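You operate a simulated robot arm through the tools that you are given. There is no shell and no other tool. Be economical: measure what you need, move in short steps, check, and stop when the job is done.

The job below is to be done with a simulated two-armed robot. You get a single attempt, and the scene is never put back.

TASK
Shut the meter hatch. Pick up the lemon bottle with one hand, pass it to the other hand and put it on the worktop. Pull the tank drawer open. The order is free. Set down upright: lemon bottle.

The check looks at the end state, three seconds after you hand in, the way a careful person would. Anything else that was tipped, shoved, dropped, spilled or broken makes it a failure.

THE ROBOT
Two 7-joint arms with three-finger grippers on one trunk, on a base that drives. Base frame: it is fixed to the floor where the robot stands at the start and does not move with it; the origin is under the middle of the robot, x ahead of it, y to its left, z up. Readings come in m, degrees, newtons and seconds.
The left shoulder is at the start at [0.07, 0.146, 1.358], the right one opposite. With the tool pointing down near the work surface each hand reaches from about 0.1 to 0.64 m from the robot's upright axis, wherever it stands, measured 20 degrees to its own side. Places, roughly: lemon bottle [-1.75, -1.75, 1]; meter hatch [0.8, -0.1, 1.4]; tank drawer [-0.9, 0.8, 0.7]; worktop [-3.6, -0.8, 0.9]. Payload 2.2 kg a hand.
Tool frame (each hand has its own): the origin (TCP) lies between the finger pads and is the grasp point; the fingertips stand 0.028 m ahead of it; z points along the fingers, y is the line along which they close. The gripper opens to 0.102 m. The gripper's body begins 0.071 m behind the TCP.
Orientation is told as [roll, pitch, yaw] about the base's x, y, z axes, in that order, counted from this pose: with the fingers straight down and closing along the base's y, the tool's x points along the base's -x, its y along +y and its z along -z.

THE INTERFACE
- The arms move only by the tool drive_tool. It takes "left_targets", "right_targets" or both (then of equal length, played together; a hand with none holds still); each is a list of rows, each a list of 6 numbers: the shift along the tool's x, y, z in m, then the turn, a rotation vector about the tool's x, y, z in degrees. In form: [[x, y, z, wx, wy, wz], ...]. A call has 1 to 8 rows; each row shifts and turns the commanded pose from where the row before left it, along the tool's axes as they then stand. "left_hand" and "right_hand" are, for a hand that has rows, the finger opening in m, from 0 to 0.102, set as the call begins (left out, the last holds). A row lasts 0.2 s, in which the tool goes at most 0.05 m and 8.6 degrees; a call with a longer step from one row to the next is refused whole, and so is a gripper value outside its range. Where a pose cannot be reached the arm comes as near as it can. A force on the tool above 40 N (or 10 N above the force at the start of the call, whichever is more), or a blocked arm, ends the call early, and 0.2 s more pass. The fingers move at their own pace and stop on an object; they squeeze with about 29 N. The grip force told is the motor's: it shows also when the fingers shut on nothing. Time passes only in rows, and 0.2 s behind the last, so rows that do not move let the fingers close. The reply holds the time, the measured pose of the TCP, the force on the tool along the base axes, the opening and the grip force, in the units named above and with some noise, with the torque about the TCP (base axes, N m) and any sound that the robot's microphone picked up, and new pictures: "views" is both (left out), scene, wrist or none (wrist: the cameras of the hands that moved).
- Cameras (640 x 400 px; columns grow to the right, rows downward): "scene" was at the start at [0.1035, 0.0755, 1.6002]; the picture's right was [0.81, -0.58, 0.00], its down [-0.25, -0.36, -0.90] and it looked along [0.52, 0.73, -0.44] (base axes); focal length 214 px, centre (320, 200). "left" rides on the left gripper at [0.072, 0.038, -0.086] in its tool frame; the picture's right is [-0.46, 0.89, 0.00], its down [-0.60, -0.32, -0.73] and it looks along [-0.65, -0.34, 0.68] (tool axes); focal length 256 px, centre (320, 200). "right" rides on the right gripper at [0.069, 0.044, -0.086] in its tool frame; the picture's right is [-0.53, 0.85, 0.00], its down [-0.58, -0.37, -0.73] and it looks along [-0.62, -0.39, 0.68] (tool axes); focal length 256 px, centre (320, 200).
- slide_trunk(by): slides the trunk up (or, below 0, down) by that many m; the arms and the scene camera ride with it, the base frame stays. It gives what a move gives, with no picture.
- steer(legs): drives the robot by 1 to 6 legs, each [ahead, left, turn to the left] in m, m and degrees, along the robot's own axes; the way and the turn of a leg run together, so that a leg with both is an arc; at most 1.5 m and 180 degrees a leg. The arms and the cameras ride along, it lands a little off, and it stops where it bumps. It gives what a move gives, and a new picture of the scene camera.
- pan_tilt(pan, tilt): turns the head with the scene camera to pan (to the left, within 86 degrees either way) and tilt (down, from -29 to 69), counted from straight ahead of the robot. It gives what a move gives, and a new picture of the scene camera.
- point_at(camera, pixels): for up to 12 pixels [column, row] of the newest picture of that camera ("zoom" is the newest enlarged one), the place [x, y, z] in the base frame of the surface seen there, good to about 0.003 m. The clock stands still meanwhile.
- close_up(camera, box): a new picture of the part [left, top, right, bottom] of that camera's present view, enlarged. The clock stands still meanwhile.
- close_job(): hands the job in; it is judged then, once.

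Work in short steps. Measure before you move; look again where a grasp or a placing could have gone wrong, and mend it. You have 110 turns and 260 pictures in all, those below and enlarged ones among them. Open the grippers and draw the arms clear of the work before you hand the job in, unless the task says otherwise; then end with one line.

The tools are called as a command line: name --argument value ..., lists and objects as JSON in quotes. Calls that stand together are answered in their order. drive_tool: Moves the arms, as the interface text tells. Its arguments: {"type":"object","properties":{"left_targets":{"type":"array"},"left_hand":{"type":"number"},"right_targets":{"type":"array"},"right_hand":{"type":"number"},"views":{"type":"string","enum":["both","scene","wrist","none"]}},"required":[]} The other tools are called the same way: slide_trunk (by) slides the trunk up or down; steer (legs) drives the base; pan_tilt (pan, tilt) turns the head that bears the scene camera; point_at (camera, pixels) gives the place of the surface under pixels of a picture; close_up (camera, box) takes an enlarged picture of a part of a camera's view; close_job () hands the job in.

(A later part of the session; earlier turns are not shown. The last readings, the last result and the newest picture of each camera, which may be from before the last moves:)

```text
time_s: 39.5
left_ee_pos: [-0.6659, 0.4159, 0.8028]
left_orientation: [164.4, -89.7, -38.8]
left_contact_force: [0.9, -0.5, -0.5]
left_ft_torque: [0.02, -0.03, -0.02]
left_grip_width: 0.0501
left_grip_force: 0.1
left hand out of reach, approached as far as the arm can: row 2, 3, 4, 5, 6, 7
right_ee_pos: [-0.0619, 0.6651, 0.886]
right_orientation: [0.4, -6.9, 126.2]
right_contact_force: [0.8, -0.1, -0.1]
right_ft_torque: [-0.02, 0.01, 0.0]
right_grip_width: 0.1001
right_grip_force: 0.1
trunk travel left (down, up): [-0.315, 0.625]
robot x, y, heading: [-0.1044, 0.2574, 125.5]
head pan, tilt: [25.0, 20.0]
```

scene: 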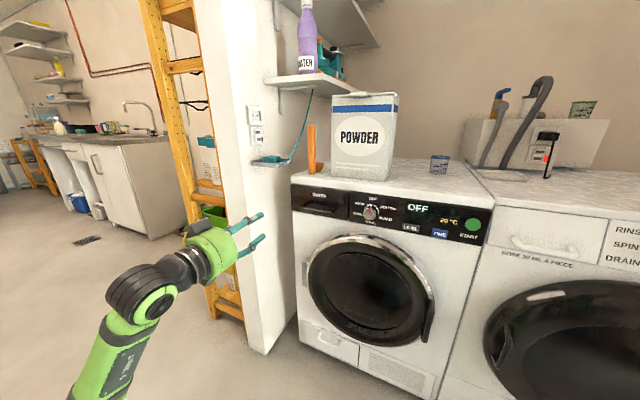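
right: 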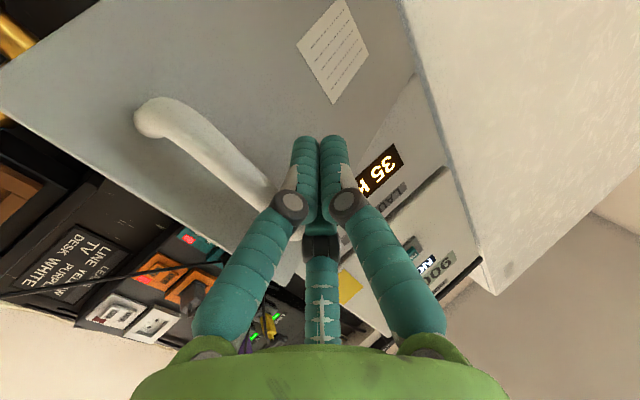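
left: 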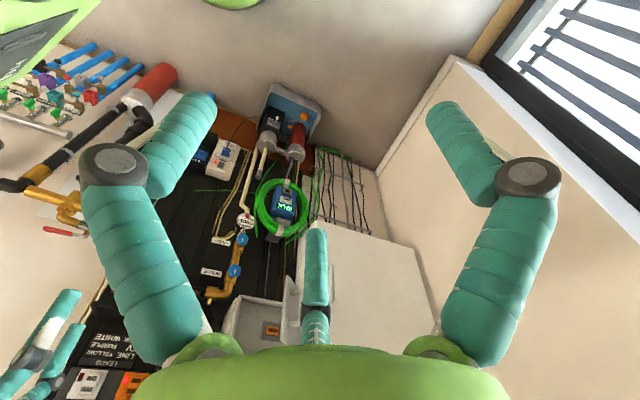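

Hand horizontal but the commanded pose was too close in; I roll the hand (so it closes vertically) while moving 10 cm forward to a reachable spot.

drive_tool --left_targets '[[0, 0, 0.03, 0, 0, -8.2], [0, 0, 0.03, 0, 0, -8.2], [0, 0, 0.03, 0, 0, -8.2], [0, 0, 0.01, 0, 0, -8.2], [0, 0, 0, 0, 0, -8.2], [0, 0, 0, 0, 0, -8.2]]' --views "none"

drive_tool --left_targets '[[0, 0, 0, 0, 0, -8.2], [0, 0, 0, 0, 0, -8.2], [0, 0, 0, 0, 0, -8.2], [0, 0, 0, 0, 0, -8.2], [0, 0, 0, 0, 0, -8]]' --views "both"

```text
time_s: 40.9
left_ee_pos: [-0.7263, 0.4972, 0.8011]
left_orientation: [-90.2, -40.6, -144.2]
left_contact_force: [-0.6, 0.3, -0.3]
left_ft_torque: [0.0, -0.03, 0.03]
left_grip_width: 0.0499
left_grip_force: 0.2
right_ee_pos: [-0.0626, 0.6646, 0.8847]
right_orientation: [0.4, -6.8, 126.1]
right_contact_force: [-0.8, 0.8, -0.5]
right_ft_torque: [-0.01, 0.0, 0.03]
right_grip_width: 0.1001
right_grip_force: 0.0
trunk travel left (down, up): [-0.315, 0.625]
robot x, y, heading: [-0.0988, 0.2588, 125.8]
head pan, tilt: [25.0, 20.0]
```

```text
time_s: 42.1
left_ee_pos: [-0.7247, 0.4978, 0.8035]
left_orientation: [-90.0, 0.1, -144.4]
left_contact_force: [0.5, -0.8, 0.0]
left_ft_torque: [0.01, 0.02, -0.02]
left_grip_width: 0.05
left_grip_force: 0.2
right_ee_pos: [-0.0615, 0.664, 0.8848]
right_orientation: [0.4, -6.8, 126.3]
right_contact_force: [-0.5, -0.2, 0.4]
right_ft_torque: [-0.03, 0.01, 0.01]
right_grip_width: 0.0998
right_grip_force: 0.1
trunk travel left (down, up): [-0.315, 0.625]
robot x, y, heading: [-0.1009, 0.2544, 125.6]
head pan, tilt: [25.0, 20.0]
```

scene: 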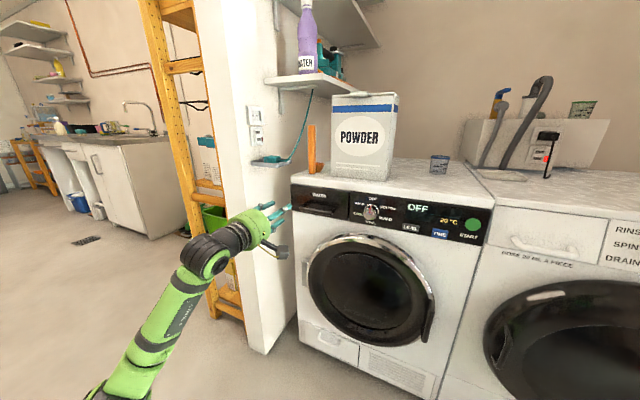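
left: 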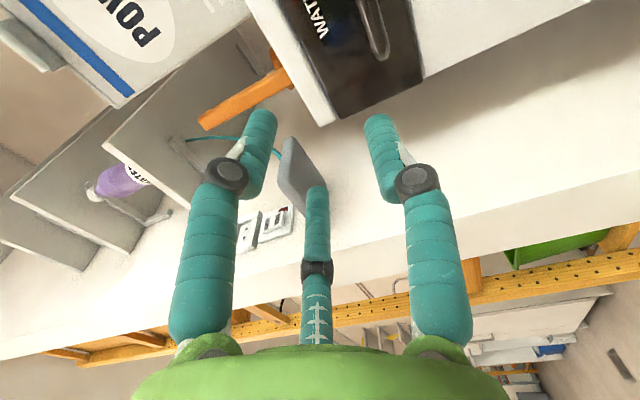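

Hand orientation is right. I shift 3.8 cm right and 4.8 cm down to align with the bar, then 10 cm ahead and look.

drive_tool --left_targets '[[0.0127, 0.016, 0, 0, 0, 0], [0.0127, 0.016, 0, 0, 0, 0], [0.0127, 0.016, 0, 0, 0, 0], [0, 0, 0.035, 0, 0, 0], [0, 0, 0.035, 0, 0, 0], [0, 0, 0.02, 0, 0, 0]]'

close_up --camera "scene" --box '[230, 150, 390, 250]'

```text
time_s: 43.5
left_ee_pos: [-0.7468, 0.5937, 0.7547]
left_orientation: [-90.1, 0.0, -144.3]
left_contact_force: [0.8, -0.5, 0.3]
left_ft_torque: [0.01, -0.02, -0.01]
left_grip_width: 0.05
left_grip_force: 0.0
right_ee_pos: [-0.0621, 0.6645, 0.8861]
right_orientation: [0.4, -6.9, 126.2]
right_contact_force: [-0.2, -0.2, -0.2]
right_ft_torque: [-0.01, -0.01, -0.01]
right_grip_width: 0.1
right_grip_force: 0.1
trunk travel left (down, up): [-0.315, 0.625]
robot x, y, heading: [-0.0975, 0.2587, 125.4]
head pan, tilt: [25.0, 20.0]
```

scene: 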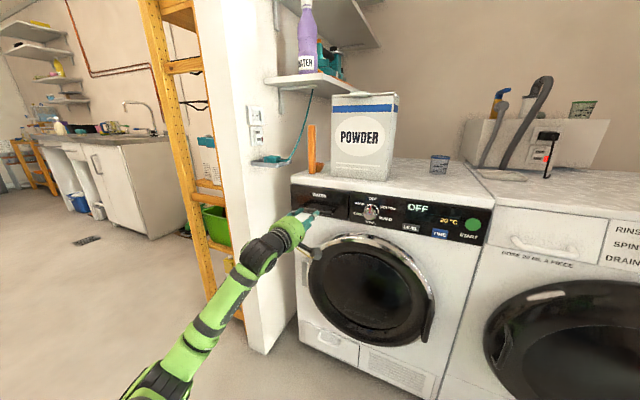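
left: 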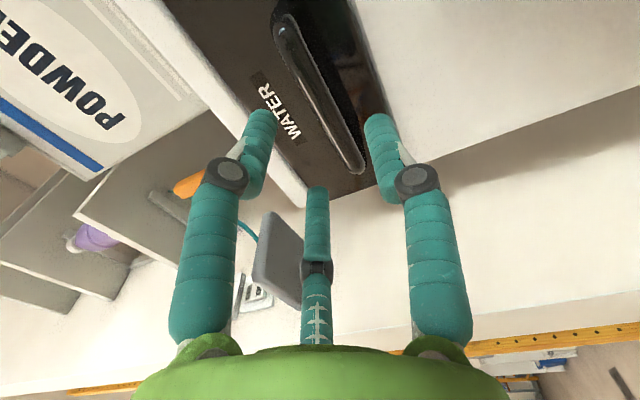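

```text
4.00 times, centred on (310, 200) of scene
```

zoom: 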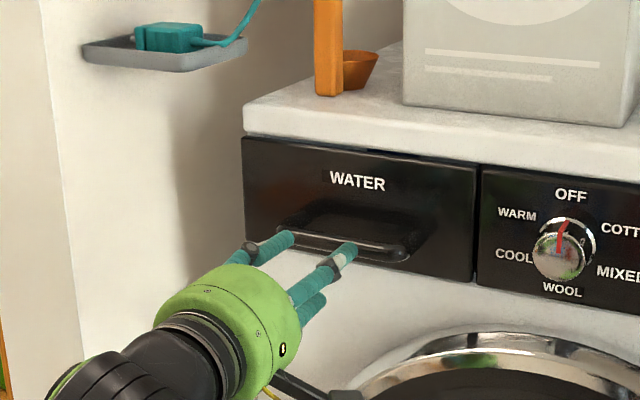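

The fingers look oddly placed relative to the bar in the zoom; I measure their tips against the bar.

point_at --camera "zoom" --pixels '[[283, 240], [345, 250], [312, 305], [265, 250], [330, 270], [380, 255], [290, 225]]'

point_at --camera "left" --pixels '[[260, 125], [380, 125], [300, 80], [340, 140], [320, 110]]'

```text
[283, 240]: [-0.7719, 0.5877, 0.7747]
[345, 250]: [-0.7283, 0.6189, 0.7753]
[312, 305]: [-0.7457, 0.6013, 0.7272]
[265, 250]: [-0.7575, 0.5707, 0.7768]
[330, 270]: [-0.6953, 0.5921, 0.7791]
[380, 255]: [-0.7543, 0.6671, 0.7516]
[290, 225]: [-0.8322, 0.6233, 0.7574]
```

```text
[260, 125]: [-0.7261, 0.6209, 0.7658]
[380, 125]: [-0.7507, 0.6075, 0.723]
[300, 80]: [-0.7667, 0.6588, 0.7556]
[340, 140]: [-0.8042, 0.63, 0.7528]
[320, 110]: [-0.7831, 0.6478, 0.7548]
```

Digits are above (z≈0.775) and below (0.727) the bar (z≈0.755); good straddle. I advance 5.8 cm and close.

drive_tool --left_targets '[[0, 0, 0.03, 0, 0, 0], [0, 0, 0.028, 0, 0, 0]]' --views "none"

drive_tool --left_targets '[[0, 0, 0, 0, 0, 0], [0, 0, 0, 0, 0, 0], [0, 0, 0, 0, 0, 0]]' --left_hand 0 --views "wrist"

```text
time_s: 44.1
left_ee_pos: [-0.7787, 0.6411, 0.7559]
left_orientation: [-90.0, 0.0, -144.3]
left_contact_force: [-0.2, -0.3, 0.4]
left_ft_torque: [0.0, 0.03, -0.05]
left_grip_width: 0.0499
left_grip_force: 0.0
right_ee_pos: [-0.0614, 0.6657, 0.8855]
right_orientation: [0.4, -6.8, 126.2]
right_contact_force: [-0.7, -1.1, 0.0]
right_ft_torque: [0.03, 0.01, 0.01]
right_grip_width: 0.1002
right_grip_force: 0.0
trunk travel left (down, up): [-0.315, 0.625]
robot x, y, heading: [-0.0982, 0.2575, 125.3]
head pan, tilt: [25.0, 20.0]
```

```text
time_s: 44.9
left_ee_pos: [-0.78, 0.6394, 0.7575]
left_orientation: [-90.2, 0.0, -144.3]
left_contact_force: [-1.5, 1.3, 2.0]
left_ft_torque: [0.02, 0.05, -0.13]
left_grip_width: 0.0246
left_grip_force: 44.6
right_ee_pos: [-0.0614, 0.6639, 0.8857]
right_orientation: [0.4, -6.8, 126.2]
right_contact_force: [-0.4, 0.0, -0.7]
right_ft_torque: [-0.03, -0.02, -0.03]
right_grip_width: 0.0999
right_grip_force: 0.0
trunk travel left (down, up): [-0.315, 0.625]
robot x, y, heading: [-0.0992, 0.254, 125.5]
head pan, tilt: [25.0, 20.0]
```

left: 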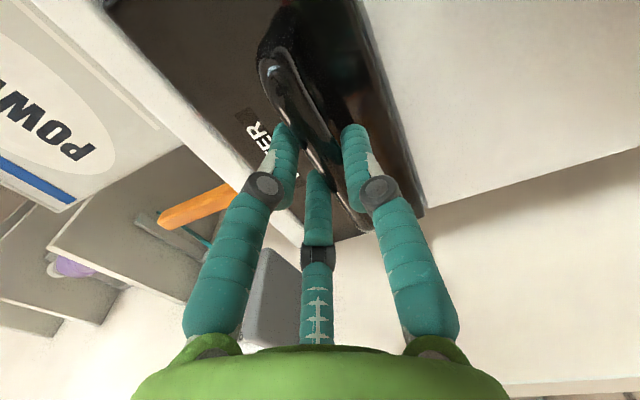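

Bar is gripped (0.025 m, 45 N). I pull by driving the base back 12 cm.

steer --legs '[[-0.12, 0, 0]]'

```text
time_s: 46.1
left_ee_pos: [-0.7102, 0.5438, 0.7565]
left_orientation: [-90.1, 0.0, -144.3]
left_contact_force: [-1.3, -1.2, 3.1]
left_ft_torque: [0.03, 0.04, 0.23]
left_grip_width: 0.0244
left_grip_force: 44.9
right_ee_pos: [0.0079, 0.5679, 0.8852]
right_orientation: [0.4, -6.8, 126.2]
right_contact_force: [0.4, -0.8, -0.4]
right_ft_torque: [0.0, 0.0, 0.0]
right_grip_width: 0.0999
right_grip_force: 0.1
trunk travel left (down, up): [-0.315, 0.625]
robot x, y, heading: [-0.032, 0.1625, 125.9]
head pan, tilt: [25.0, 20.0]
```

scene: 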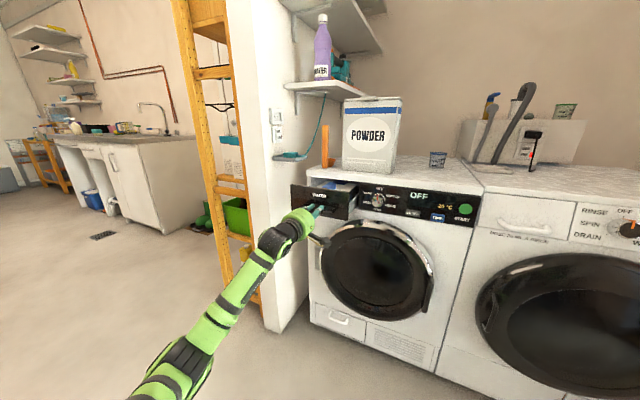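

The drawer has come out about 12 cm with almost no force. I pull a further 10 cm.

steer --legs '[[-0.1, 0, 0]]'

close_up --camera "scene" --box '[240, 140, 440, 260]'

```text
time_s: 47.3
left_ee_pos: [-0.6518, 0.4618, 0.7569]
left_orientation: [-90.2, 0.0, -144.3]
left_contact_force: [-0.4, -0.1, 1.0]
left_ft_torque: [0.01, 0.01, 0.0]
left_grip_width: 0.0243
left_grip_force: 44.8
right_ee_pos: [0.0657, 0.4874, 0.8846]
right_orientation: [0.4, -6.7, 126.2]
right_contact_force: [-0.6, 0.5, 0.6]
right_ft_torque: [-0.03, -0.01, -0.01]
right_grip_width: 0.0998
right_grip_force: 0.0
trunk travel left (down, up): [-0.315, 0.625]
robot x, y, heading: [0.0311, 0.0766, 125.4]
head pan, tilt: [25.0, 20.0]
```

scene: 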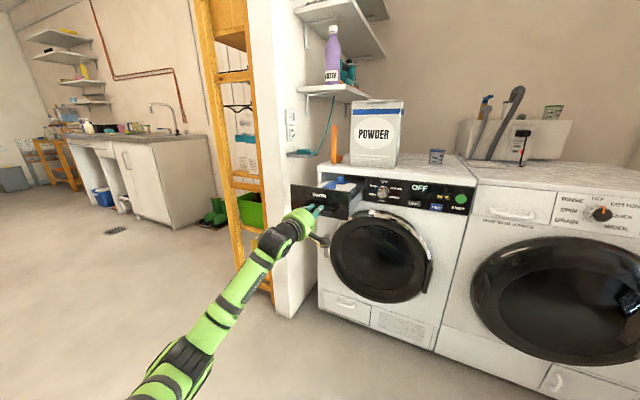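

```text
3.20 times, centred on (340, 200) of scene
```

zoom: 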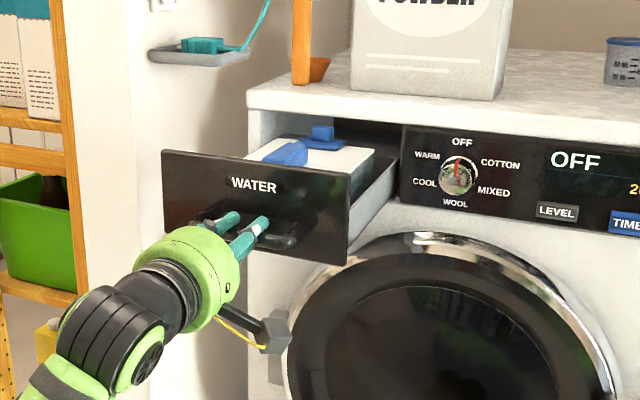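

It is 22 cm out with the tank inside. I pull a little more, feeling for the end stop.

steer --legs '[[-0.05, 0, 0]]'

close_up --camera "scene" --box '[240, 140, 440, 260]'

```text
time_s: 48.2
left_ee_pos: [-0.6283, 0.4315, 0.7573]
left_orientation: [-90.2, 0.0, -144.2]
left_contact_force: [0.3, 0.5, 0.4]
left_ft_torque: [0.02, 0.02, 0.09]
left_grip_width: 0.0248
left_grip_force: 45.1
right_ee_pos: [0.0905, 0.4536, 0.8859]
right_orientation: [0.4, -6.8, 126.1]
right_contact_force: [0.4, 0.1, 0.6]
right_ft_torque: [-0.02, -0.02, -0.01]
right_grip_width: 0.1001
right_grip_force: 0.1
trunk travel left (down, up): [-0.315, 0.625]
robot x, y, heading: [0.0494, 0.0425, 125.7]
head pan, tilt: [25.0, 20.0]
stopped in leg 1: the force on the tool passed its limit at 143 N (the readings are from after the stop); the commanded pose is now the measured one
```

scene: 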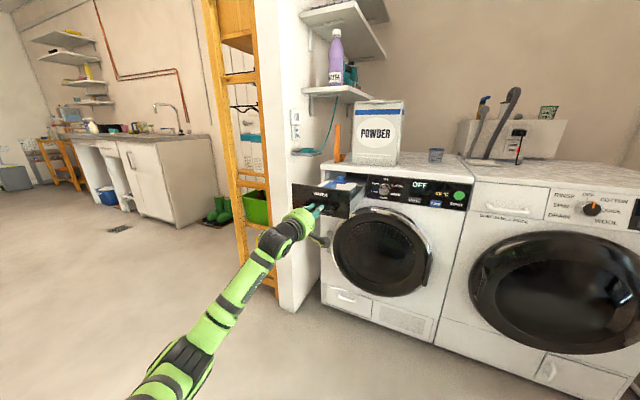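

```text
3.20 times, centred on (340, 200) of scene
```

zoom: 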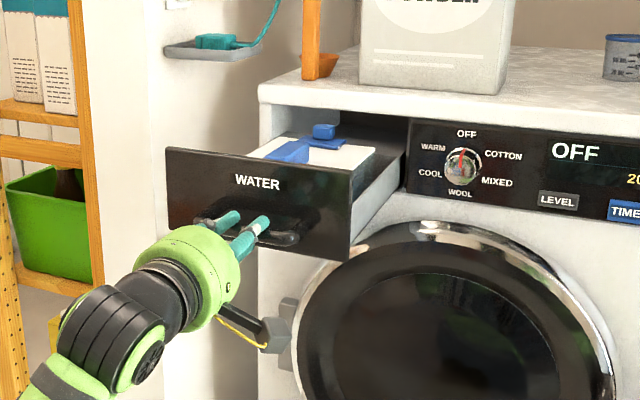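

End stop reached (fully open). I open the fingers and back straight off the bar.

drive_tool --left_targets '[[0, 0, 0, 0, 0, 0], [0, 0, 0, 0, 0, 0], [0, 0, -0.025, 0, 0, 0], [0, 0, -0.03, 0, 0, 0], [0, 0, -0.03, 0, 0, 0]]' --left_hand 0.055 --views "none"

steer --legs '[[-0.2, 0, 0]]'

point_at --camera "scene" --pixels '[[310, 250], [470, 120], [560, 300]]'

```text
time_s: 49.4
left_ee_pos: [-0.5791, 0.3611, 0.7572]
left_orientation: [-90.3, 0.0, -144.3]
left_contact_force: [1.0, -0.5, -0.2]
left_ft_torque: [-0.03, 0.03, -0.01]
left_grip_width: 0.0548
left_grip_force: 0.2
right_ee_pos: [0.0911, 0.4536, 0.8862]
right_orientation: [0.4, -6.9, 126.1]
right_contact_force: [0.1, 0.2, 0.0]
right_ft_torque: [-0.01, 0.0, -0.02]
right_grip_width: 0.1001
right_grip_force: 0.1
trunk travel left (down, up): [-0.315, 0.625]
robot x, y, heading: [0.0525, 0.0446, 125.6]
head pan, tilt: [25.0, 20.0]
```

```text
time_s: 51.0
left_ee_pos: [-0.4609, 0.1953, 0.757]
left_orientation: [-90.3, 0.1, -144.3]
left_contact_force: [-0.2, -0.1, 0.9]
left_ft_torque: [0.0, 0.01, 0.02]
left_grip_width: 0.055
left_grip_force: 0.0
right_ee_pos: [0.2069, 0.2898, 0.8853]
right_orientation: [0.5, -6.9, 126.2]
right_contact_force: [0.0, -1.4, -0.3]
right_ft_torque: [0.04, 0.02, -0.03]
right_grip_width: 0.1001
right_grip_force: 0.0
trunk travel left (down, up): [-0.315, 0.625]
robot x, y, heading: [0.1691, -0.1145, 125.6]
head pan, tilt: [25.0, 20.0]
```

scene: 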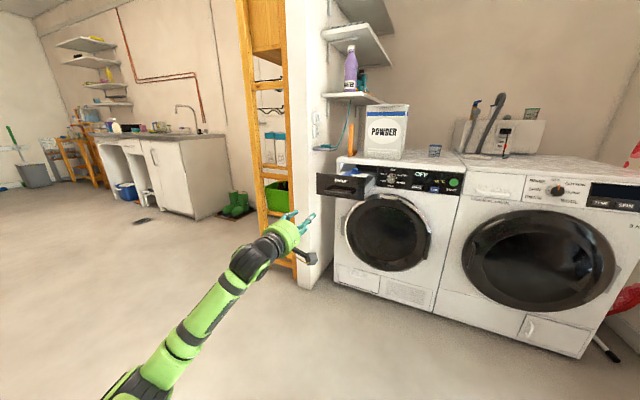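

```text
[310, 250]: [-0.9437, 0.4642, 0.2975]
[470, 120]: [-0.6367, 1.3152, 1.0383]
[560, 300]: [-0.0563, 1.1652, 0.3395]
```

Drawer stays open. I un-roll and retract the left hand partially, and turn the robot toward the bottle area (-1.75,-1.75).

drive_tool --left_targets '[[0, 0, -0.02, 0, 0, 8.2], [0, 0, -0.02, 0, 0, 8.2], [0, 0, -0.02, 0, 0, 8.2], [0, 0, -0.02, 0, 0, 8.2], [0, 0, -0.02, 0, 0, 8.2], [0, 0, -0.02, 0, 0, 8.2], [0, 0, -0.02, 0, 0, 8.2], [0, 0, -0.02, 0, 0, 8.2]]' --left_hand 0.1 --views "none"

drive_tool --left_targets '[[0, 0, 0, 0, 0, 8.2], [0, 0, 0, 0, 0, 8.2], [0, 0, 0, 0, 0, 8]]' --views "none"

slide_trunk --by 0.35

steer --legs '[[0, 0, 90]]'

pan_tilt --pan 0 --tilt 15

```text
time_s: 52.9
left_ee_pos: [-0.3864, 0.075, 0.7528]
left_orientation: [-90.5, -65.7, -143.7]
left_contact_force: [0.5, 0.1, -0.1]
left_ft_torque: [-0.03, 0.0, 0.04]
left_grip_width: 0.0998
left_grip_force: 0.1
left hand out of reach, approached as far as the arm can: row 7, 8
right_ee_pos: [0.2068, 0.2906, 0.8858]
right_orientation: [0.4, -6.9, 126.1]
right_contact_force: [0.1, -0.4, 0.3]
right_ft_torque: [-0.02, -0.02, 0.02]
right_grip_width: 0.1
right_grip_force: 0.0
trunk travel left (down, up): [-0.315, 0.625]
robot x, y, heading: [0.1648, -0.1231, 126.0]
head pan, tilt: [25.0, 20.0]
```

```text
time_s: 53.6
left_ee_pos: [-0.387, 0.0744, 0.753]
left_orientation: [150.5, -89.7, -24.8]
left_contact_force: [-0.3, -0.6, -0.3]
left_ft_torque: [0.01, 0.02, -0.02]
left_grip_width: 0.0998
left_grip_force: 0.0
right_ee_pos: [0.2079, 0.2897, 0.8858]
right_orientation: [0.5, -6.9, 126.2]
right_contact_force: [0.2, -0.2, -0.4]
right_ft_torque: [0.0, -0.01, 0.0]
right_grip_width: 0.1
right_grip_force: 0.1
trunk travel left (down, up): [-0.315, 0.625]
robot x, y, heading: [0.1705, -0.1208, 125.7]
head pan, tilt: [25.0, 20.0]
```

```text
time_s: 57.1
left_ee_pos: [-0.386, 0.0755, 1.1035]
left_orientation: [-173.2, -89.7, -61.1]
left_contact_force: [0.5, -0.4, 0.6]
left_ft_torque: [0.02, 0.01, 0.0]
left_grip_width: 0.0998
left_grip_force: 0.1
right_ee_pos: [0.2062, 0.2902, 1.236]
right_orientation: [0.4, -6.9, 126.2]
right_contact_force: [0.4, -0.8, -0.4]
right_ft_torque: [-0.03, 0.04, 0.01]
right_grip_width: 0.1
right_grip_force: 0.0
trunk travel left (down, up): [-0.665, 0.275]
robot x, y, heading: [0.1699, -0.1155, 125.7]
head pan, tilt: [25.0, 20.0]
```

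```text
time_s: 61.3
left_ee_pos: [-0.0254, -0.6738, 1.1024]
left_orientation: [-179.0, -89.7, 34.6]
left_contact_force: [0.8, -0.6, -0.2]
left_ft_torque: [-0.02, -0.03, 0.0]
left_grip_width: 0.0999
left_grip_force: 0.1
right_ee_pos: [-0.2402, -0.0797, 1.2349]
right_orientation: [0.5, -7.0, -143.9]
right_contact_force: [-1.0, 0.0, 0.7]
right_ft_torque: [-0.02, 0.01, 0.0]
right_grip_width: 0.0998
right_grip_force: 0.1
trunk travel left (down, up): [-0.665, 0.275]
robot x, y, heading: [0.1708, -0.1175, -144.4]
head pan, tilt: [25.0, 20.0]
```

scene: 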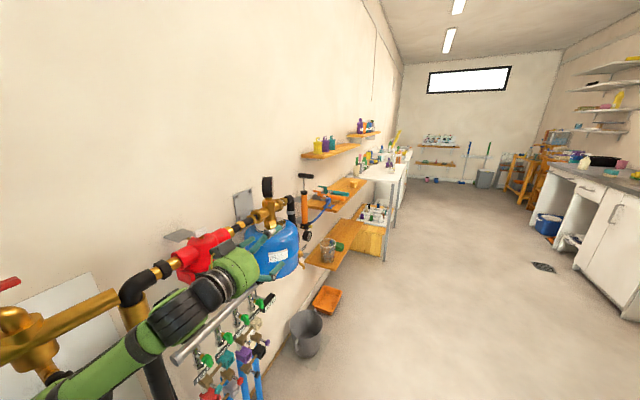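

```text
time_s: 62.2
left_ee_pos: [-0.0267, -0.6742, 1.1041]
left_orientation: [-173.9, -89.8, 29.6]
left_contact_force: [0.1, 0.2, -0.2]
left_ft_torque: [-0.02, 0.01, -0.03]
left_grip_width: 0.0997
left_grip_force: 0.0
right_ee_pos: [-0.2384, -0.0799, 1.2346]
right_orientation: [0.3, -6.8, -144.0]
right_contact_force: [-0.9, -0.3, -1.1]
right_ft_torque: [0.01, 0.01, 0.0]
right_grip_width: 0.1001
right_grip_force: 0.2
trunk travel left (down, up): [-0.665, 0.275]
robot x, y, heading: [0.1706, -0.1172, -144.5]
head pan, tilt: [0.0, 15.0]
```

scene: 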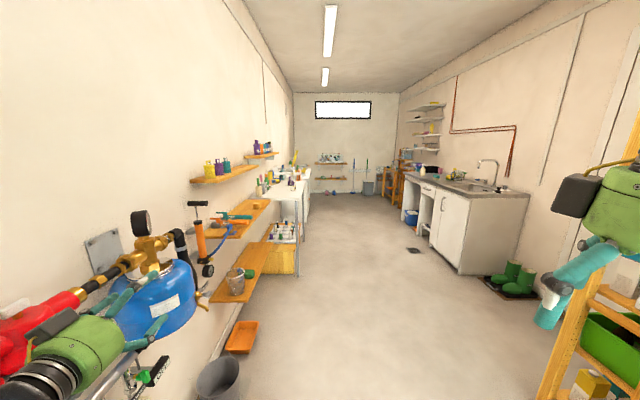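

The left arm is near the valves, without contact. I shift right to clear, and enlarge the white table region (285,190) where the bottle should be.

steer --legs '[[0, -0.2, 0]]'

close_up --camera "scene" --box '[230, 130, 330, 220]'

close_up --camera "scene" --box '[290, 130, 450, 220]'

```text
time_s: 63.8
left_ee_pos: [-0.1409, -0.5129, 1.1033]
left_orientation: [-163.0, -89.9, 19.0]
left_contact_force: [0.5, 0.4, 0.3]
left_ft_torque: [-0.02, -0.03, -0.02]
left_grip_width: 0.1001
left_grip_force: 0.1
right_ee_pos: [-0.3536, 0.082, 1.2359]
right_orientation: [0.3, -6.9, -144.0]
right_contact_force: [0.4, -0.2, 0.0]
right_ft_torque: [0.02, 0.05, 0.01]
right_grip_width: 0.1001
right_grip_force: 0.0
trunk travel left (down, up): [-0.665, 0.275]
robot x, y, heading: [0.0521, 0.045, -144.4]
head pan, tilt: [0.0, 15.0]
```

scene: 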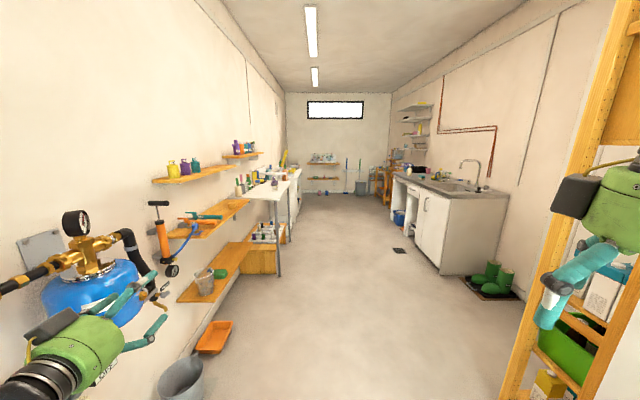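

```text
4.44 times, centred on (280, 175) of scene
```

zoom: 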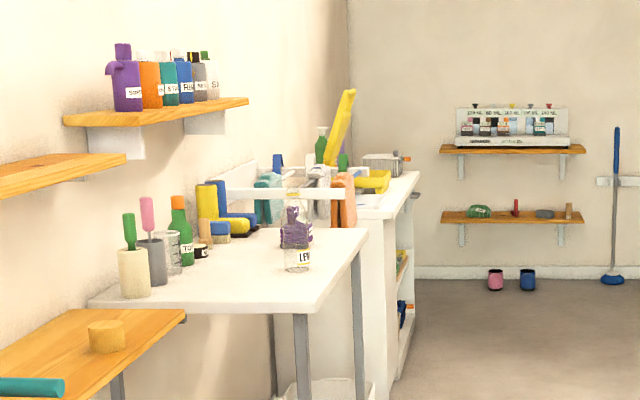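

```text
4.00 times, centred on (370, 175) of scene
```

zoom: 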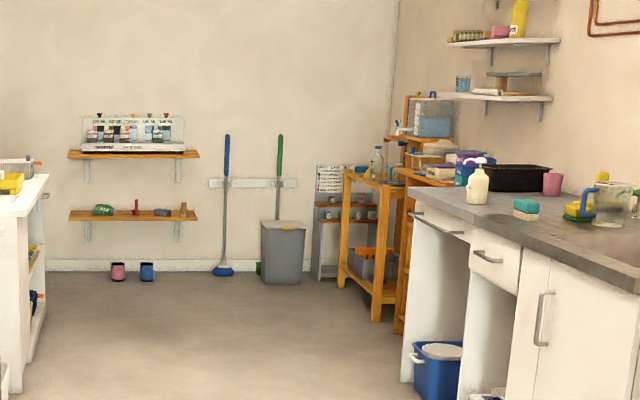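

The lemon bottle ("LE…" label) stands on the near corner of the white table (scene ≈(297,188)). I measure bottle, table edges, and sink counter.

close_up --camera "scene" --box '[230, 130, 330, 220]'

point_at --camera "zoom" --pixels '[[305, 257], [297, 225], [365, 235], [310, 308], [95, 300], [185, 315], [180, 240], [380, 250], [300, 240]]'

point_at --camera "scene" --pixels '[[408, 183], [393, 177], [455, 195], [508, 197], [440, 270], [400, 250], [390, 215], [340, 350], [225, 290], [395, 230], [290, 230], [505, 300]]'

```text
4.44 times, centred on (280, 175) of scene
```

zoom: 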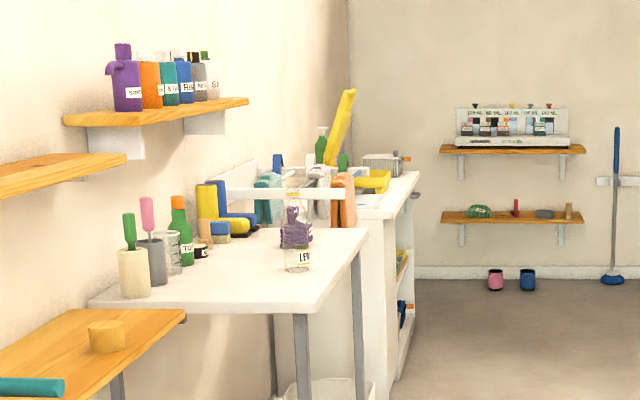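

```text
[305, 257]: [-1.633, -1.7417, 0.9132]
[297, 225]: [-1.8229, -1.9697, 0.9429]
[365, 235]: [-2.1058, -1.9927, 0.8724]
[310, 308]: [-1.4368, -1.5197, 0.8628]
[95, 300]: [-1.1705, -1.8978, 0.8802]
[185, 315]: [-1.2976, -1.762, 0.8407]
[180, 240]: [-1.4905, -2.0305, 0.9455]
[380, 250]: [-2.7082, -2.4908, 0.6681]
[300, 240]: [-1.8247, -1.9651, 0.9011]
```

```text
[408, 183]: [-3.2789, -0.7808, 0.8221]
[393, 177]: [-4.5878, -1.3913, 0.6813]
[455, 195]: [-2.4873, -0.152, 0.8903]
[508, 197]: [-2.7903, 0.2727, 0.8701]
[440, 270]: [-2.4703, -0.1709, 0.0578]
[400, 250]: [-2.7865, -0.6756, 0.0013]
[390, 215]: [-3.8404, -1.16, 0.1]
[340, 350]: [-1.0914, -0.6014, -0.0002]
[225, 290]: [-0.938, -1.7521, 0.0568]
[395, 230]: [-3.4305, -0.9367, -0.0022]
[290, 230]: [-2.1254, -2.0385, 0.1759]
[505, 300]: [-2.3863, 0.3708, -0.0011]
```

Table front runs along heading -144.8°, its top at z≈0.865; bottle ≈(-1.635,-1.745), 7 cm from the front edge. I raise the trunk for clearance and drive down the room, then turn left to face the table from a distance.

slide_trunk --by 0.22

steer --legs '[[1.2, -0.15, 0], [1.2, -0.15, 0], [0, 0, 90]]'

pan_tilt --pan 0 --tilt 30

```text
time_s: 66.1
left_ee_pos: [-0.1403, -0.5129, 1.3238]
left_orientation: [-174.7, -89.7, 30.5]
left_contact_force: [-0.8, 0.0, -0.5]
left_ft_torque: [-0.01, -0.02, 0.01]
left_grip_width: 0.0999
left_grip_force: 0.0
right_ee_pos: [-0.3564, 0.0812, 1.4552]
right_orientation: [0.4, -6.8, -144.0]
right_contact_force: [0.0, 0.1, -0.3]
right_ft_torque: [0.0, -0.02, -0.01]
right_grip_width: 0.1003
right_grip_force: 0.0
trunk travel left (down, up): [-0.885, 0.055]
robot x, y, heading: [0.0522, 0.045, -144.3]
head pan, tilt: [0.0, 15.0]
```

```text
time_s: 81.8
left_ee_pos: [-1.5256, -1.2955, 1.3223]
left_orientation: [-178.1, -89.8, 123.4]
left_contact_force: [0.2, -0.7, -0.1]
left_ft_torque: [-0.02, 0.01, 0.0]
left_grip_width: 0.1002
left_grip_force: 0.0
right_ee_pos: [-2.1198, -1.5058, 1.4555]
right_orientation: [0.4, -6.9, -54.4]
right_contact_force: [-0.9, 0.1, 0.1]
right_ft_torque: [-0.03, 0.0, 0.01]
right_grip_width: 0.0999
right_grip_force: 0.1
trunk travel left (down, up): [-0.885, 0.055]
robot x, y, heading: [-2.0797, -1.0975, -54.8]
head pan, tilt: [0.0, 15.0]
```

scene: 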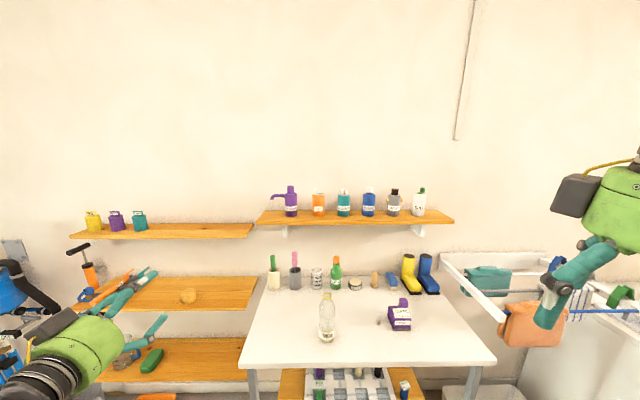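

```text
time_s: 82.5
left_ee_pos: [-1.5229, -1.2957, 1.3232]
left_orientation: [-173.2, -89.8, 118.4]
left_contact_force: [0.3, 0.3, 0.1]
left_ft_torque: [0.01, 0.01, 0.01]
left_grip_width: 0.1002
left_grip_force: 0.0
right_ee_pos: [-2.1207, -1.5045, 1.4546]
right_orientation: [0.4, -6.9, -54.3]
right_contact_force: [1.0, -0.2, 0.1]
right_ft_torque: [0.0, 0.02, -0.02]
right_grip_width: 0.1001
right_grip_force: 0.1
trunk travel left (down, up): [-0.885, 0.055]
robot x, y, heading: [-2.076, -1.0949, -54.9]
head pan, tilt: [0.0, 30.0]
```

scene: 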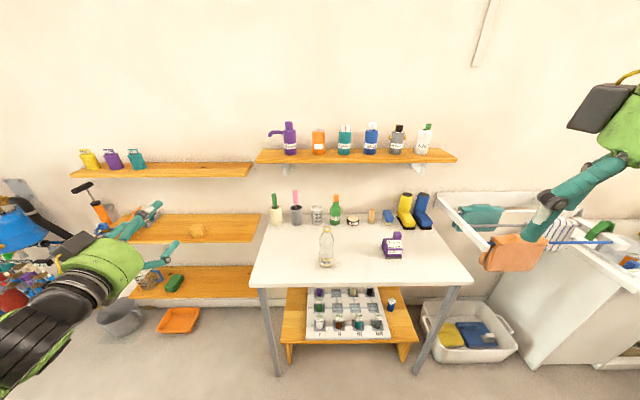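

The bottle stands at (326,247) on the table. I enlarge and measure it.

close_up --camera "scene" --box '[280, 210, 380, 280]'

point_at --camera "zoom" --pixels '[[298, 100], [298, 115], [296, 150], [290, 200], [290, 240], [300, 260], [292, 290], [272, 250], [330, 250], [300, 340], [300, 300], [290, 220]]'

```text
5.71 times, centred on (330, 245) of scene
```

zoom: 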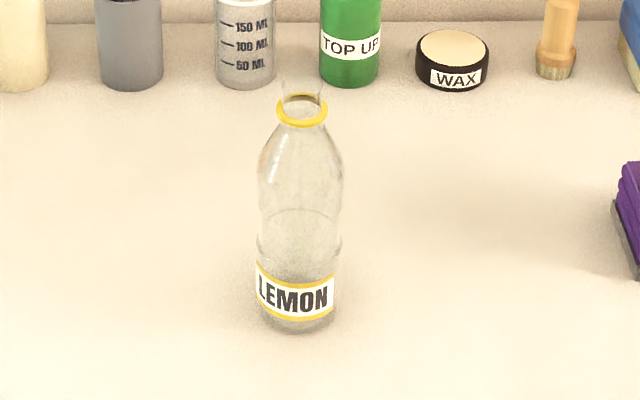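

```text
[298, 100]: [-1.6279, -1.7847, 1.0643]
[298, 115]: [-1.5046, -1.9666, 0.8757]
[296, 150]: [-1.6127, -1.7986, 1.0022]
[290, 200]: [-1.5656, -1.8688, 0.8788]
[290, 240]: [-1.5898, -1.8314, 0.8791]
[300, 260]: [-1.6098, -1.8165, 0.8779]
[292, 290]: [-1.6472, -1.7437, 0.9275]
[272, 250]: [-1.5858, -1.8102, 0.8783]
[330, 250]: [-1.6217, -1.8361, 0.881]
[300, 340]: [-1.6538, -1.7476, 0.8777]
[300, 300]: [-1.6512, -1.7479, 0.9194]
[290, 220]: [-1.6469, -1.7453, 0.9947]
```

Bottle is an open glass bottle on the table (top z 0.878), axis ≈(-1.63,-1.773), radius ≈0.033, rim ≈1.07. Plan: right hand from above on the neck/shoulder, then left hand horizontally on the body. I move the base closer.

steer --legs '[[0.25, 0.12, 0]]'

pan_tilt --pan -8 --tilt 40

close_up --camera "scene" --box '[260, 110, 420, 250]'

```text
time_s: 84.5
left_ee_pos: [-1.2866, -1.4284, 1.3254]
left_orientation: [173.3, -89.6, 131.8]
left_contact_force: [0.4, -0.2, 0.2]
left_ft_torque: [0.02, 0.0, 0.02]
left_grip_width: 0.1
left_grip_force: 0.0
right_ee_pos: [-1.8836, -1.6363, 1.4554]
right_orientation: [0.5, -7.0, -54.4]
right_contact_force: [-0.2, 0.3, 0.2]
right_ft_torque: [0.0, -0.01, -0.01]
right_grip_width: 0.1
right_grip_force: 0.0
trunk travel left (down, up): [-0.885, 0.055]
robot x, y, heading: [-1.8388, -1.2275, -54.8]
head pan, tilt: [0.0, 30.0]
```

scene: 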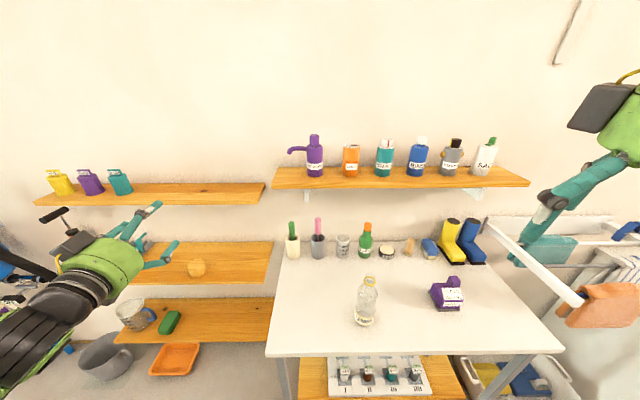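

```text
time_s: 85.2
left_ee_pos: [-1.2847, -1.4294, 1.3225]
left_orientation: [-176.6, -89.7, 121.7]
left_contact_force: [0.4, -1.0, 0.0]
left_ft_torque: [-0.01, -0.03, -0.01]
left_grip_width: 0.1001
left_grip_force: 0.1
right_ee_pos: [-1.8808, -1.6387, 1.4551]
right_orientation: [0.4, -6.9, -54.3]
right_contact_force: [-0.4, -0.3, -0.3]
right_ft_torque: [-0.04, -0.03, 0.0]
right_grip_width: 0.0999
right_grip_force: 0.0
trunk travel left (down, up): [-0.885, 0.055]
robot x, y, heading: [-1.8398, -1.2299, -55.1]
head pan, tilt: [-8.0, 40.0]
```

scene: 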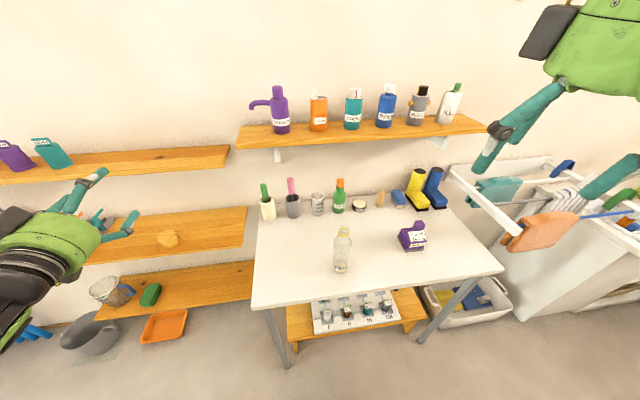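

```text
2.86 times, centred on (340, 180) of scene
```

zoom: 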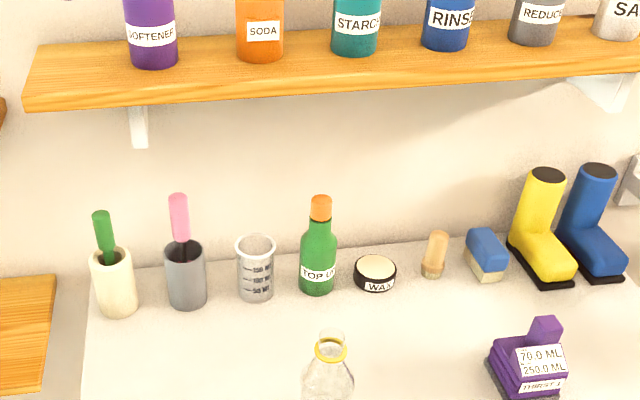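

I enlarge the bottle and measure it from this closer viewpoint, plus the shelf edge.

close_up --camera "scene" --box '[300, 215, 390, 285]'

point_at --camera "zoom" --pixels '[[305, 100], [305, 122], [325, 125], [280, 125], [303, 130], [280, 330], [282, 340], [290, 380], [310, 340], [302, 75], [300, 160], [265, 335]]'

point_at --camera "scene" --pixels '[[240, 145], [480, 130], [340, 300], [343, 231], [343, 236], [415, 235]]'

```text
5.71 times, centred on (345, 250) of scene
```

zoom: 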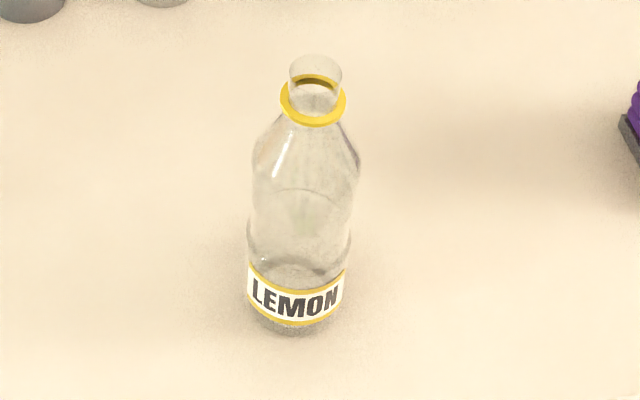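

```text
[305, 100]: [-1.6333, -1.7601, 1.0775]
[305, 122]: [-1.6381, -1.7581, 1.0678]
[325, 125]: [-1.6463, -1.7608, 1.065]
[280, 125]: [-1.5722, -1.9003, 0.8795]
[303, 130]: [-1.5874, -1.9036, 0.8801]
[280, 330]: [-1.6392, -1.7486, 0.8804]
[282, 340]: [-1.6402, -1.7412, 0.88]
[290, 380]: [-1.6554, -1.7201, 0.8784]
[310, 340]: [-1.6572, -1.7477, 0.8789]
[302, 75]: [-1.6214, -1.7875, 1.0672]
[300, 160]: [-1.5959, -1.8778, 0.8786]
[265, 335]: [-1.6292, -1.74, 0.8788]
```

```text
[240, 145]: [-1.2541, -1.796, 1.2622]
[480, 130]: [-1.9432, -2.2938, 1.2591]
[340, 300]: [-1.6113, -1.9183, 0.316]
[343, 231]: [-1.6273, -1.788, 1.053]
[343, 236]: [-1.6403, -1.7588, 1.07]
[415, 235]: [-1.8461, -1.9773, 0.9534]
```

Bottle axis ≈(-1.630,-1.773), ring at z 1.067, top ≈1.09. I level the right hand and bring it above the bottle at height, gripper open.

drive_tool --right_targets '[[0, 0, 0, 0, 6.9, 0], [-0.0423, 0.0215, 0, 0, 0, 0], [-0.0423, 0.0215, 0, 0, 0, 0], [-0.0423, 0.0215, 0, 0, 0, 0], [-0.0423, 0.0215, 0, 0, 0, 0], [-0.0423, 0.0215, 0, 0, 0, 0], [-0.0423, 0.0215, 0, 0, 0, 0]]' --right_hand 0.1 --views "none"

drive_tool --right_targets '[[0, 0, 0.045, 0, 0, 0], [0, 0, 0.045, 0, 0, 0], [0, 0, 0.045, 0, 0, 0], [0, 0, 0.045, 0, 0, 0], [0, 0, 0.04, 0, 0, 0]]' --views "both"

```text
time_s: 86.8
left_ee_pos: [-1.282, -1.4292, 1.323]
left_orientation: [-147.0, -89.7, 92.3]
left_contact_force: [-0.4, 0.5, -0.7]
left_ft_torque: [0.02, -0.02, -0.02]
left_grip_width: 0.0997
left_grip_force: 0.1
right_ee_pos: [-1.6463, -1.7572, 1.4561]
right_orientation: [0.2, 0.0, -54.2]
right_contact_force: [1.0, -0.1, -0.3]
right_ft_torque: [-0.01, 0.0, -0.02]
right_grip_width: 0.1001
right_grip_force: 0.1
right hand out of reach, approached as far as the arm can: row 7
trunk travel left (down, up): [-0.885, 0.055]
robot x, y, heading: [-1.8412, -1.2268, -55.0]
head pan, tilt: [-8.0, 40.0]
```

```text
time_s: 88.0
left_ee_pos: [-1.2852, -1.4309, 1.3238]
left_orientation: [-179.4, -89.8, 124.5]
left_contact_force: [0.4, -1.0, -0.3]
left_ft_torque: [-0.02, 0.02, 0.02]
left_grip_width: 0.1
left_grip_force: 0.2
right_ee_pos: [-1.6472, -1.7578, 1.2367]
right_orientation: [0.4, 0.1, -54.3]
right_contact_force: [-0.4, -0.1, -0.9]
right_ft_torque: [0.0, 0.03, 0.01]
right_grip_width: 0.1001
right_grip_force: 0.2
trunk travel left (down, up): [-0.885, 0.055]
robot x, y, heading: [-1.8386, -1.2274, -54.8]
head pan, tilt: [-8.0, 40.0]
```

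scene: 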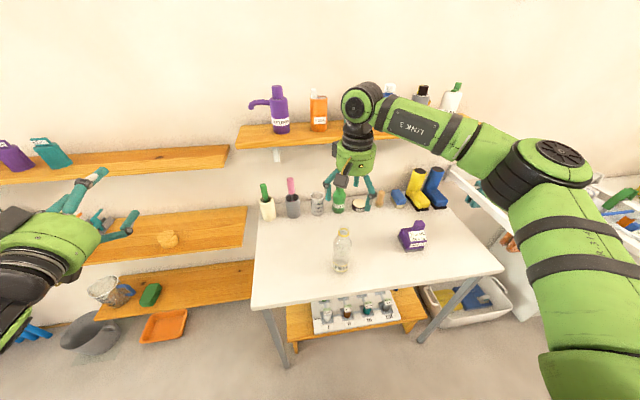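
right: 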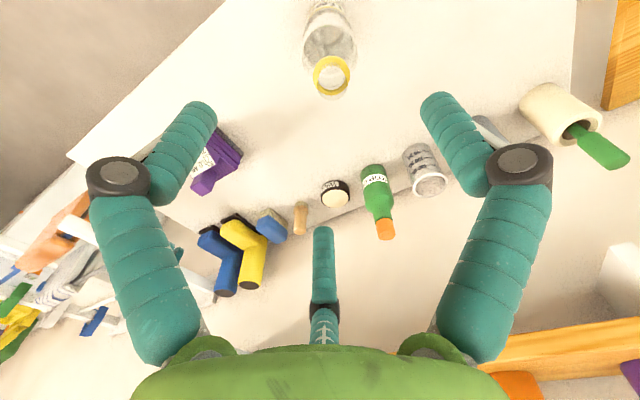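

Offset remaining ≈2.2 cm ahead, 0.5 cm left. I correct and descend to z≈1.15 (tips 1.12, above the rim), then check.

drive_tool --right_targets '[[-0.022, 0.005, 0, 0, 0, 0], [0, 0, 0.04, 0, 0, 0], [0, 0, 0.04, 0, 0, 0]]' --views "both"

close_up --camera "scene" --box '[300, 180, 390, 280]'

```text
time_s: 88.8
left_ee_pos: [-1.2863, -1.4299, 1.3249]
left_orientation: [172.2, -89.7, 132.9]
left_contact_force: [1.5, -0.2, -0.4]
left_ft_torque: [-0.01, 0.01, 0.02]
left_grip_width: 0.0998
left_grip_force: 0.1
right_ee_pos: [-1.6309, -1.7714, 1.1569]
right_orientation: [0.4, -0.1, -54.4]
right_contact_force: [0.6, -0.8, -0.8]
right_ft_torque: [-0.02, -0.01, -0.04]
right_grip_width: 0.0998
right_grip_force: 0.1
trunk travel left (down, up): [-0.885, 0.055]
robot x, y, heading: [-1.8389, -1.2318, -55.1]
head pan, tilt: [-8.0, 40.0]
```

scene: 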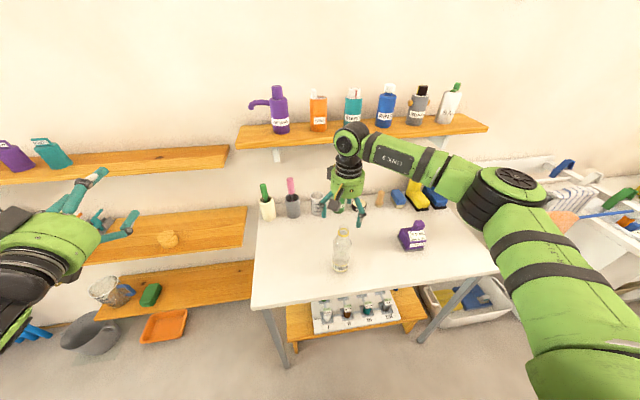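
right: 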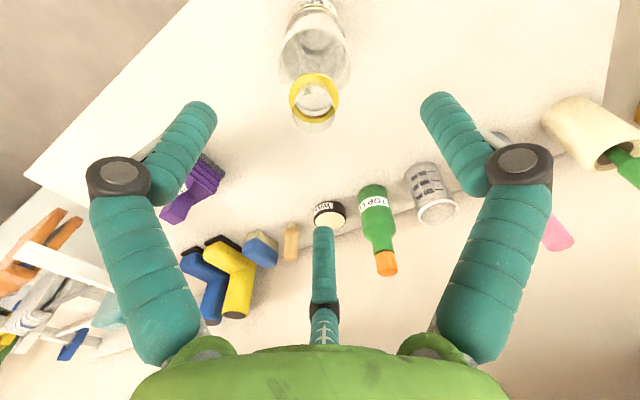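

```text
4.00 times, centred on (345, 230) of scene
```

zoom: 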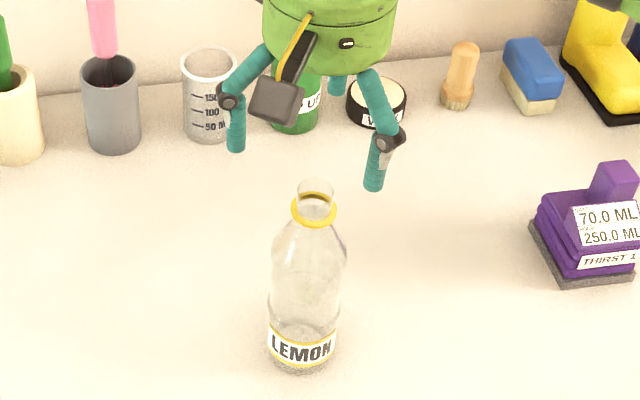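

The mouth projects within ~4 mm of the tool axis. I descend to TCP z≈1.075, so that tips end just under the yellow ring.

drive_tool --right_targets '[[0.001, -0.003, 0.03, 0, 0, 0], [0, 0, 0.03, 0, 0, 0], [0, 0, 0.022, 0, 0, 0]]' --views "wrist"

close_up --camera "scene" --box '[300, 180, 390, 280]'

```text
time_s: 89.6
left_ee_pos: [-1.284, -1.429, 1.3249]
left_orientation: [-171.8, -89.8, 116.9]
left_contact_force: [0.3, -0.7, 0.3]
left_ft_torque: [0.0, -0.02, -0.01]
left_grip_width: 0.1002
left_grip_force: 0.1
right_ee_pos: [-1.6316, -1.7716, 1.0757]
right_orientation: [0.4, 0.0, -54.4]
right_contact_force: [0.7, -0.5, 1.0]
right_ft_torque: [0.01, 0.01, 0.02]
right_grip_width: 0.0998
right_grip_force: 0.1
trunk travel left (down, up): [-0.885, 0.055]
robot x, y, heading: [-1.837, -1.227, -54.7]
head pan, tilt: [-8.0, 40.0]
```

right: 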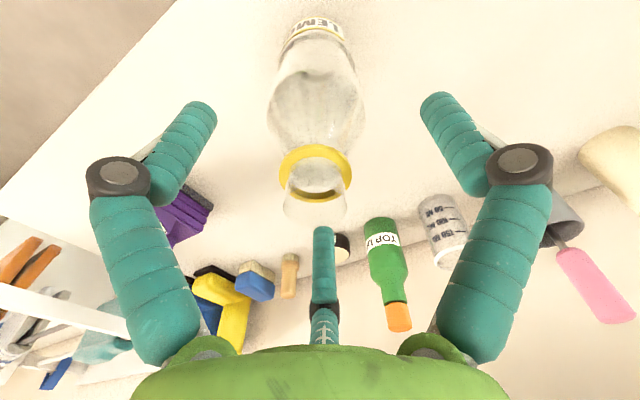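

```text
4.00 times, centred on (345, 230) of scene
```

zoom: 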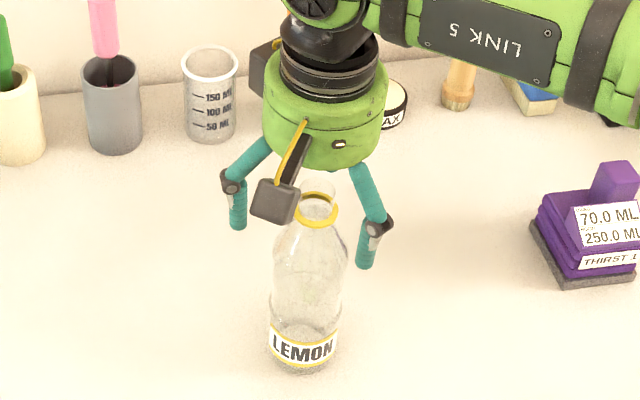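

Ring is centred at the TCP (316,170). I close the right fingers.

drive_tool --right_targets '[[0, 0, 0, 0, 0, 0], [0, 0, 0, 0, 0, 0], [0, 0, 0, 0, 0, 0], [0, 0, 0, 0, 0, 0]]' --right_hand 0 --views "wrist"

close_up --camera "scene" --box '[300, 180, 390, 280]'

```text
time_s: 90.6
left_ee_pos: [-1.2862, -1.4288, 1.3244]
left_orientation: [-175.3, -89.7, 120.5]
left_contact_force: [-0.4, -0.2, 0.6]
left_ft_torque: [0.01, 0.01, -0.02]
left_grip_width: 0.0998
left_grip_force: 0.0
right_ee_pos: [-1.6324, -1.7707, 1.0783]
right_orientation: [0.4, -0.3, -54.4]
right_contact_force: [1.1, -4.7, 19.1]
right_ft_torque: [-0.42, -0.37, -0.1]
right_grip_width: 0.0306
right_grip_force: 28.9
trunk travel left (down, up): [-0.885, 0.055]
robot x, y, heading: [-1.8376, -1.2294, -55.1]
head pan, tilt: [-8.0, 40.0]
```

right: 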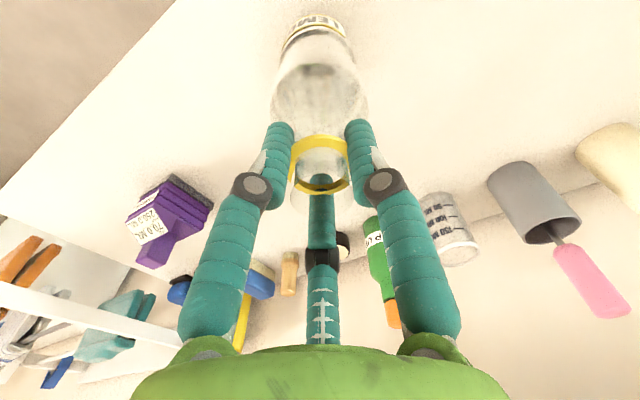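

```text
4.00 times, centred on (345, 230) of scene
```

zoom: 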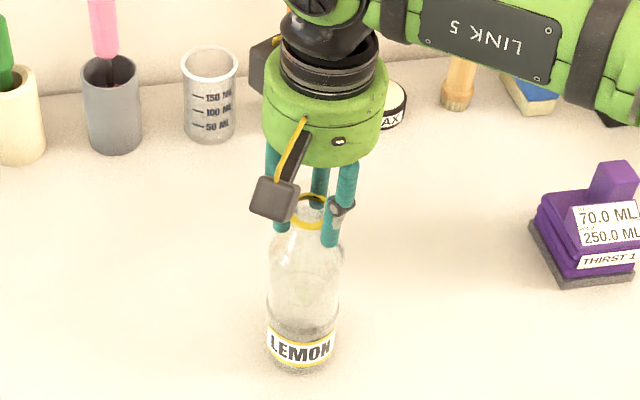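

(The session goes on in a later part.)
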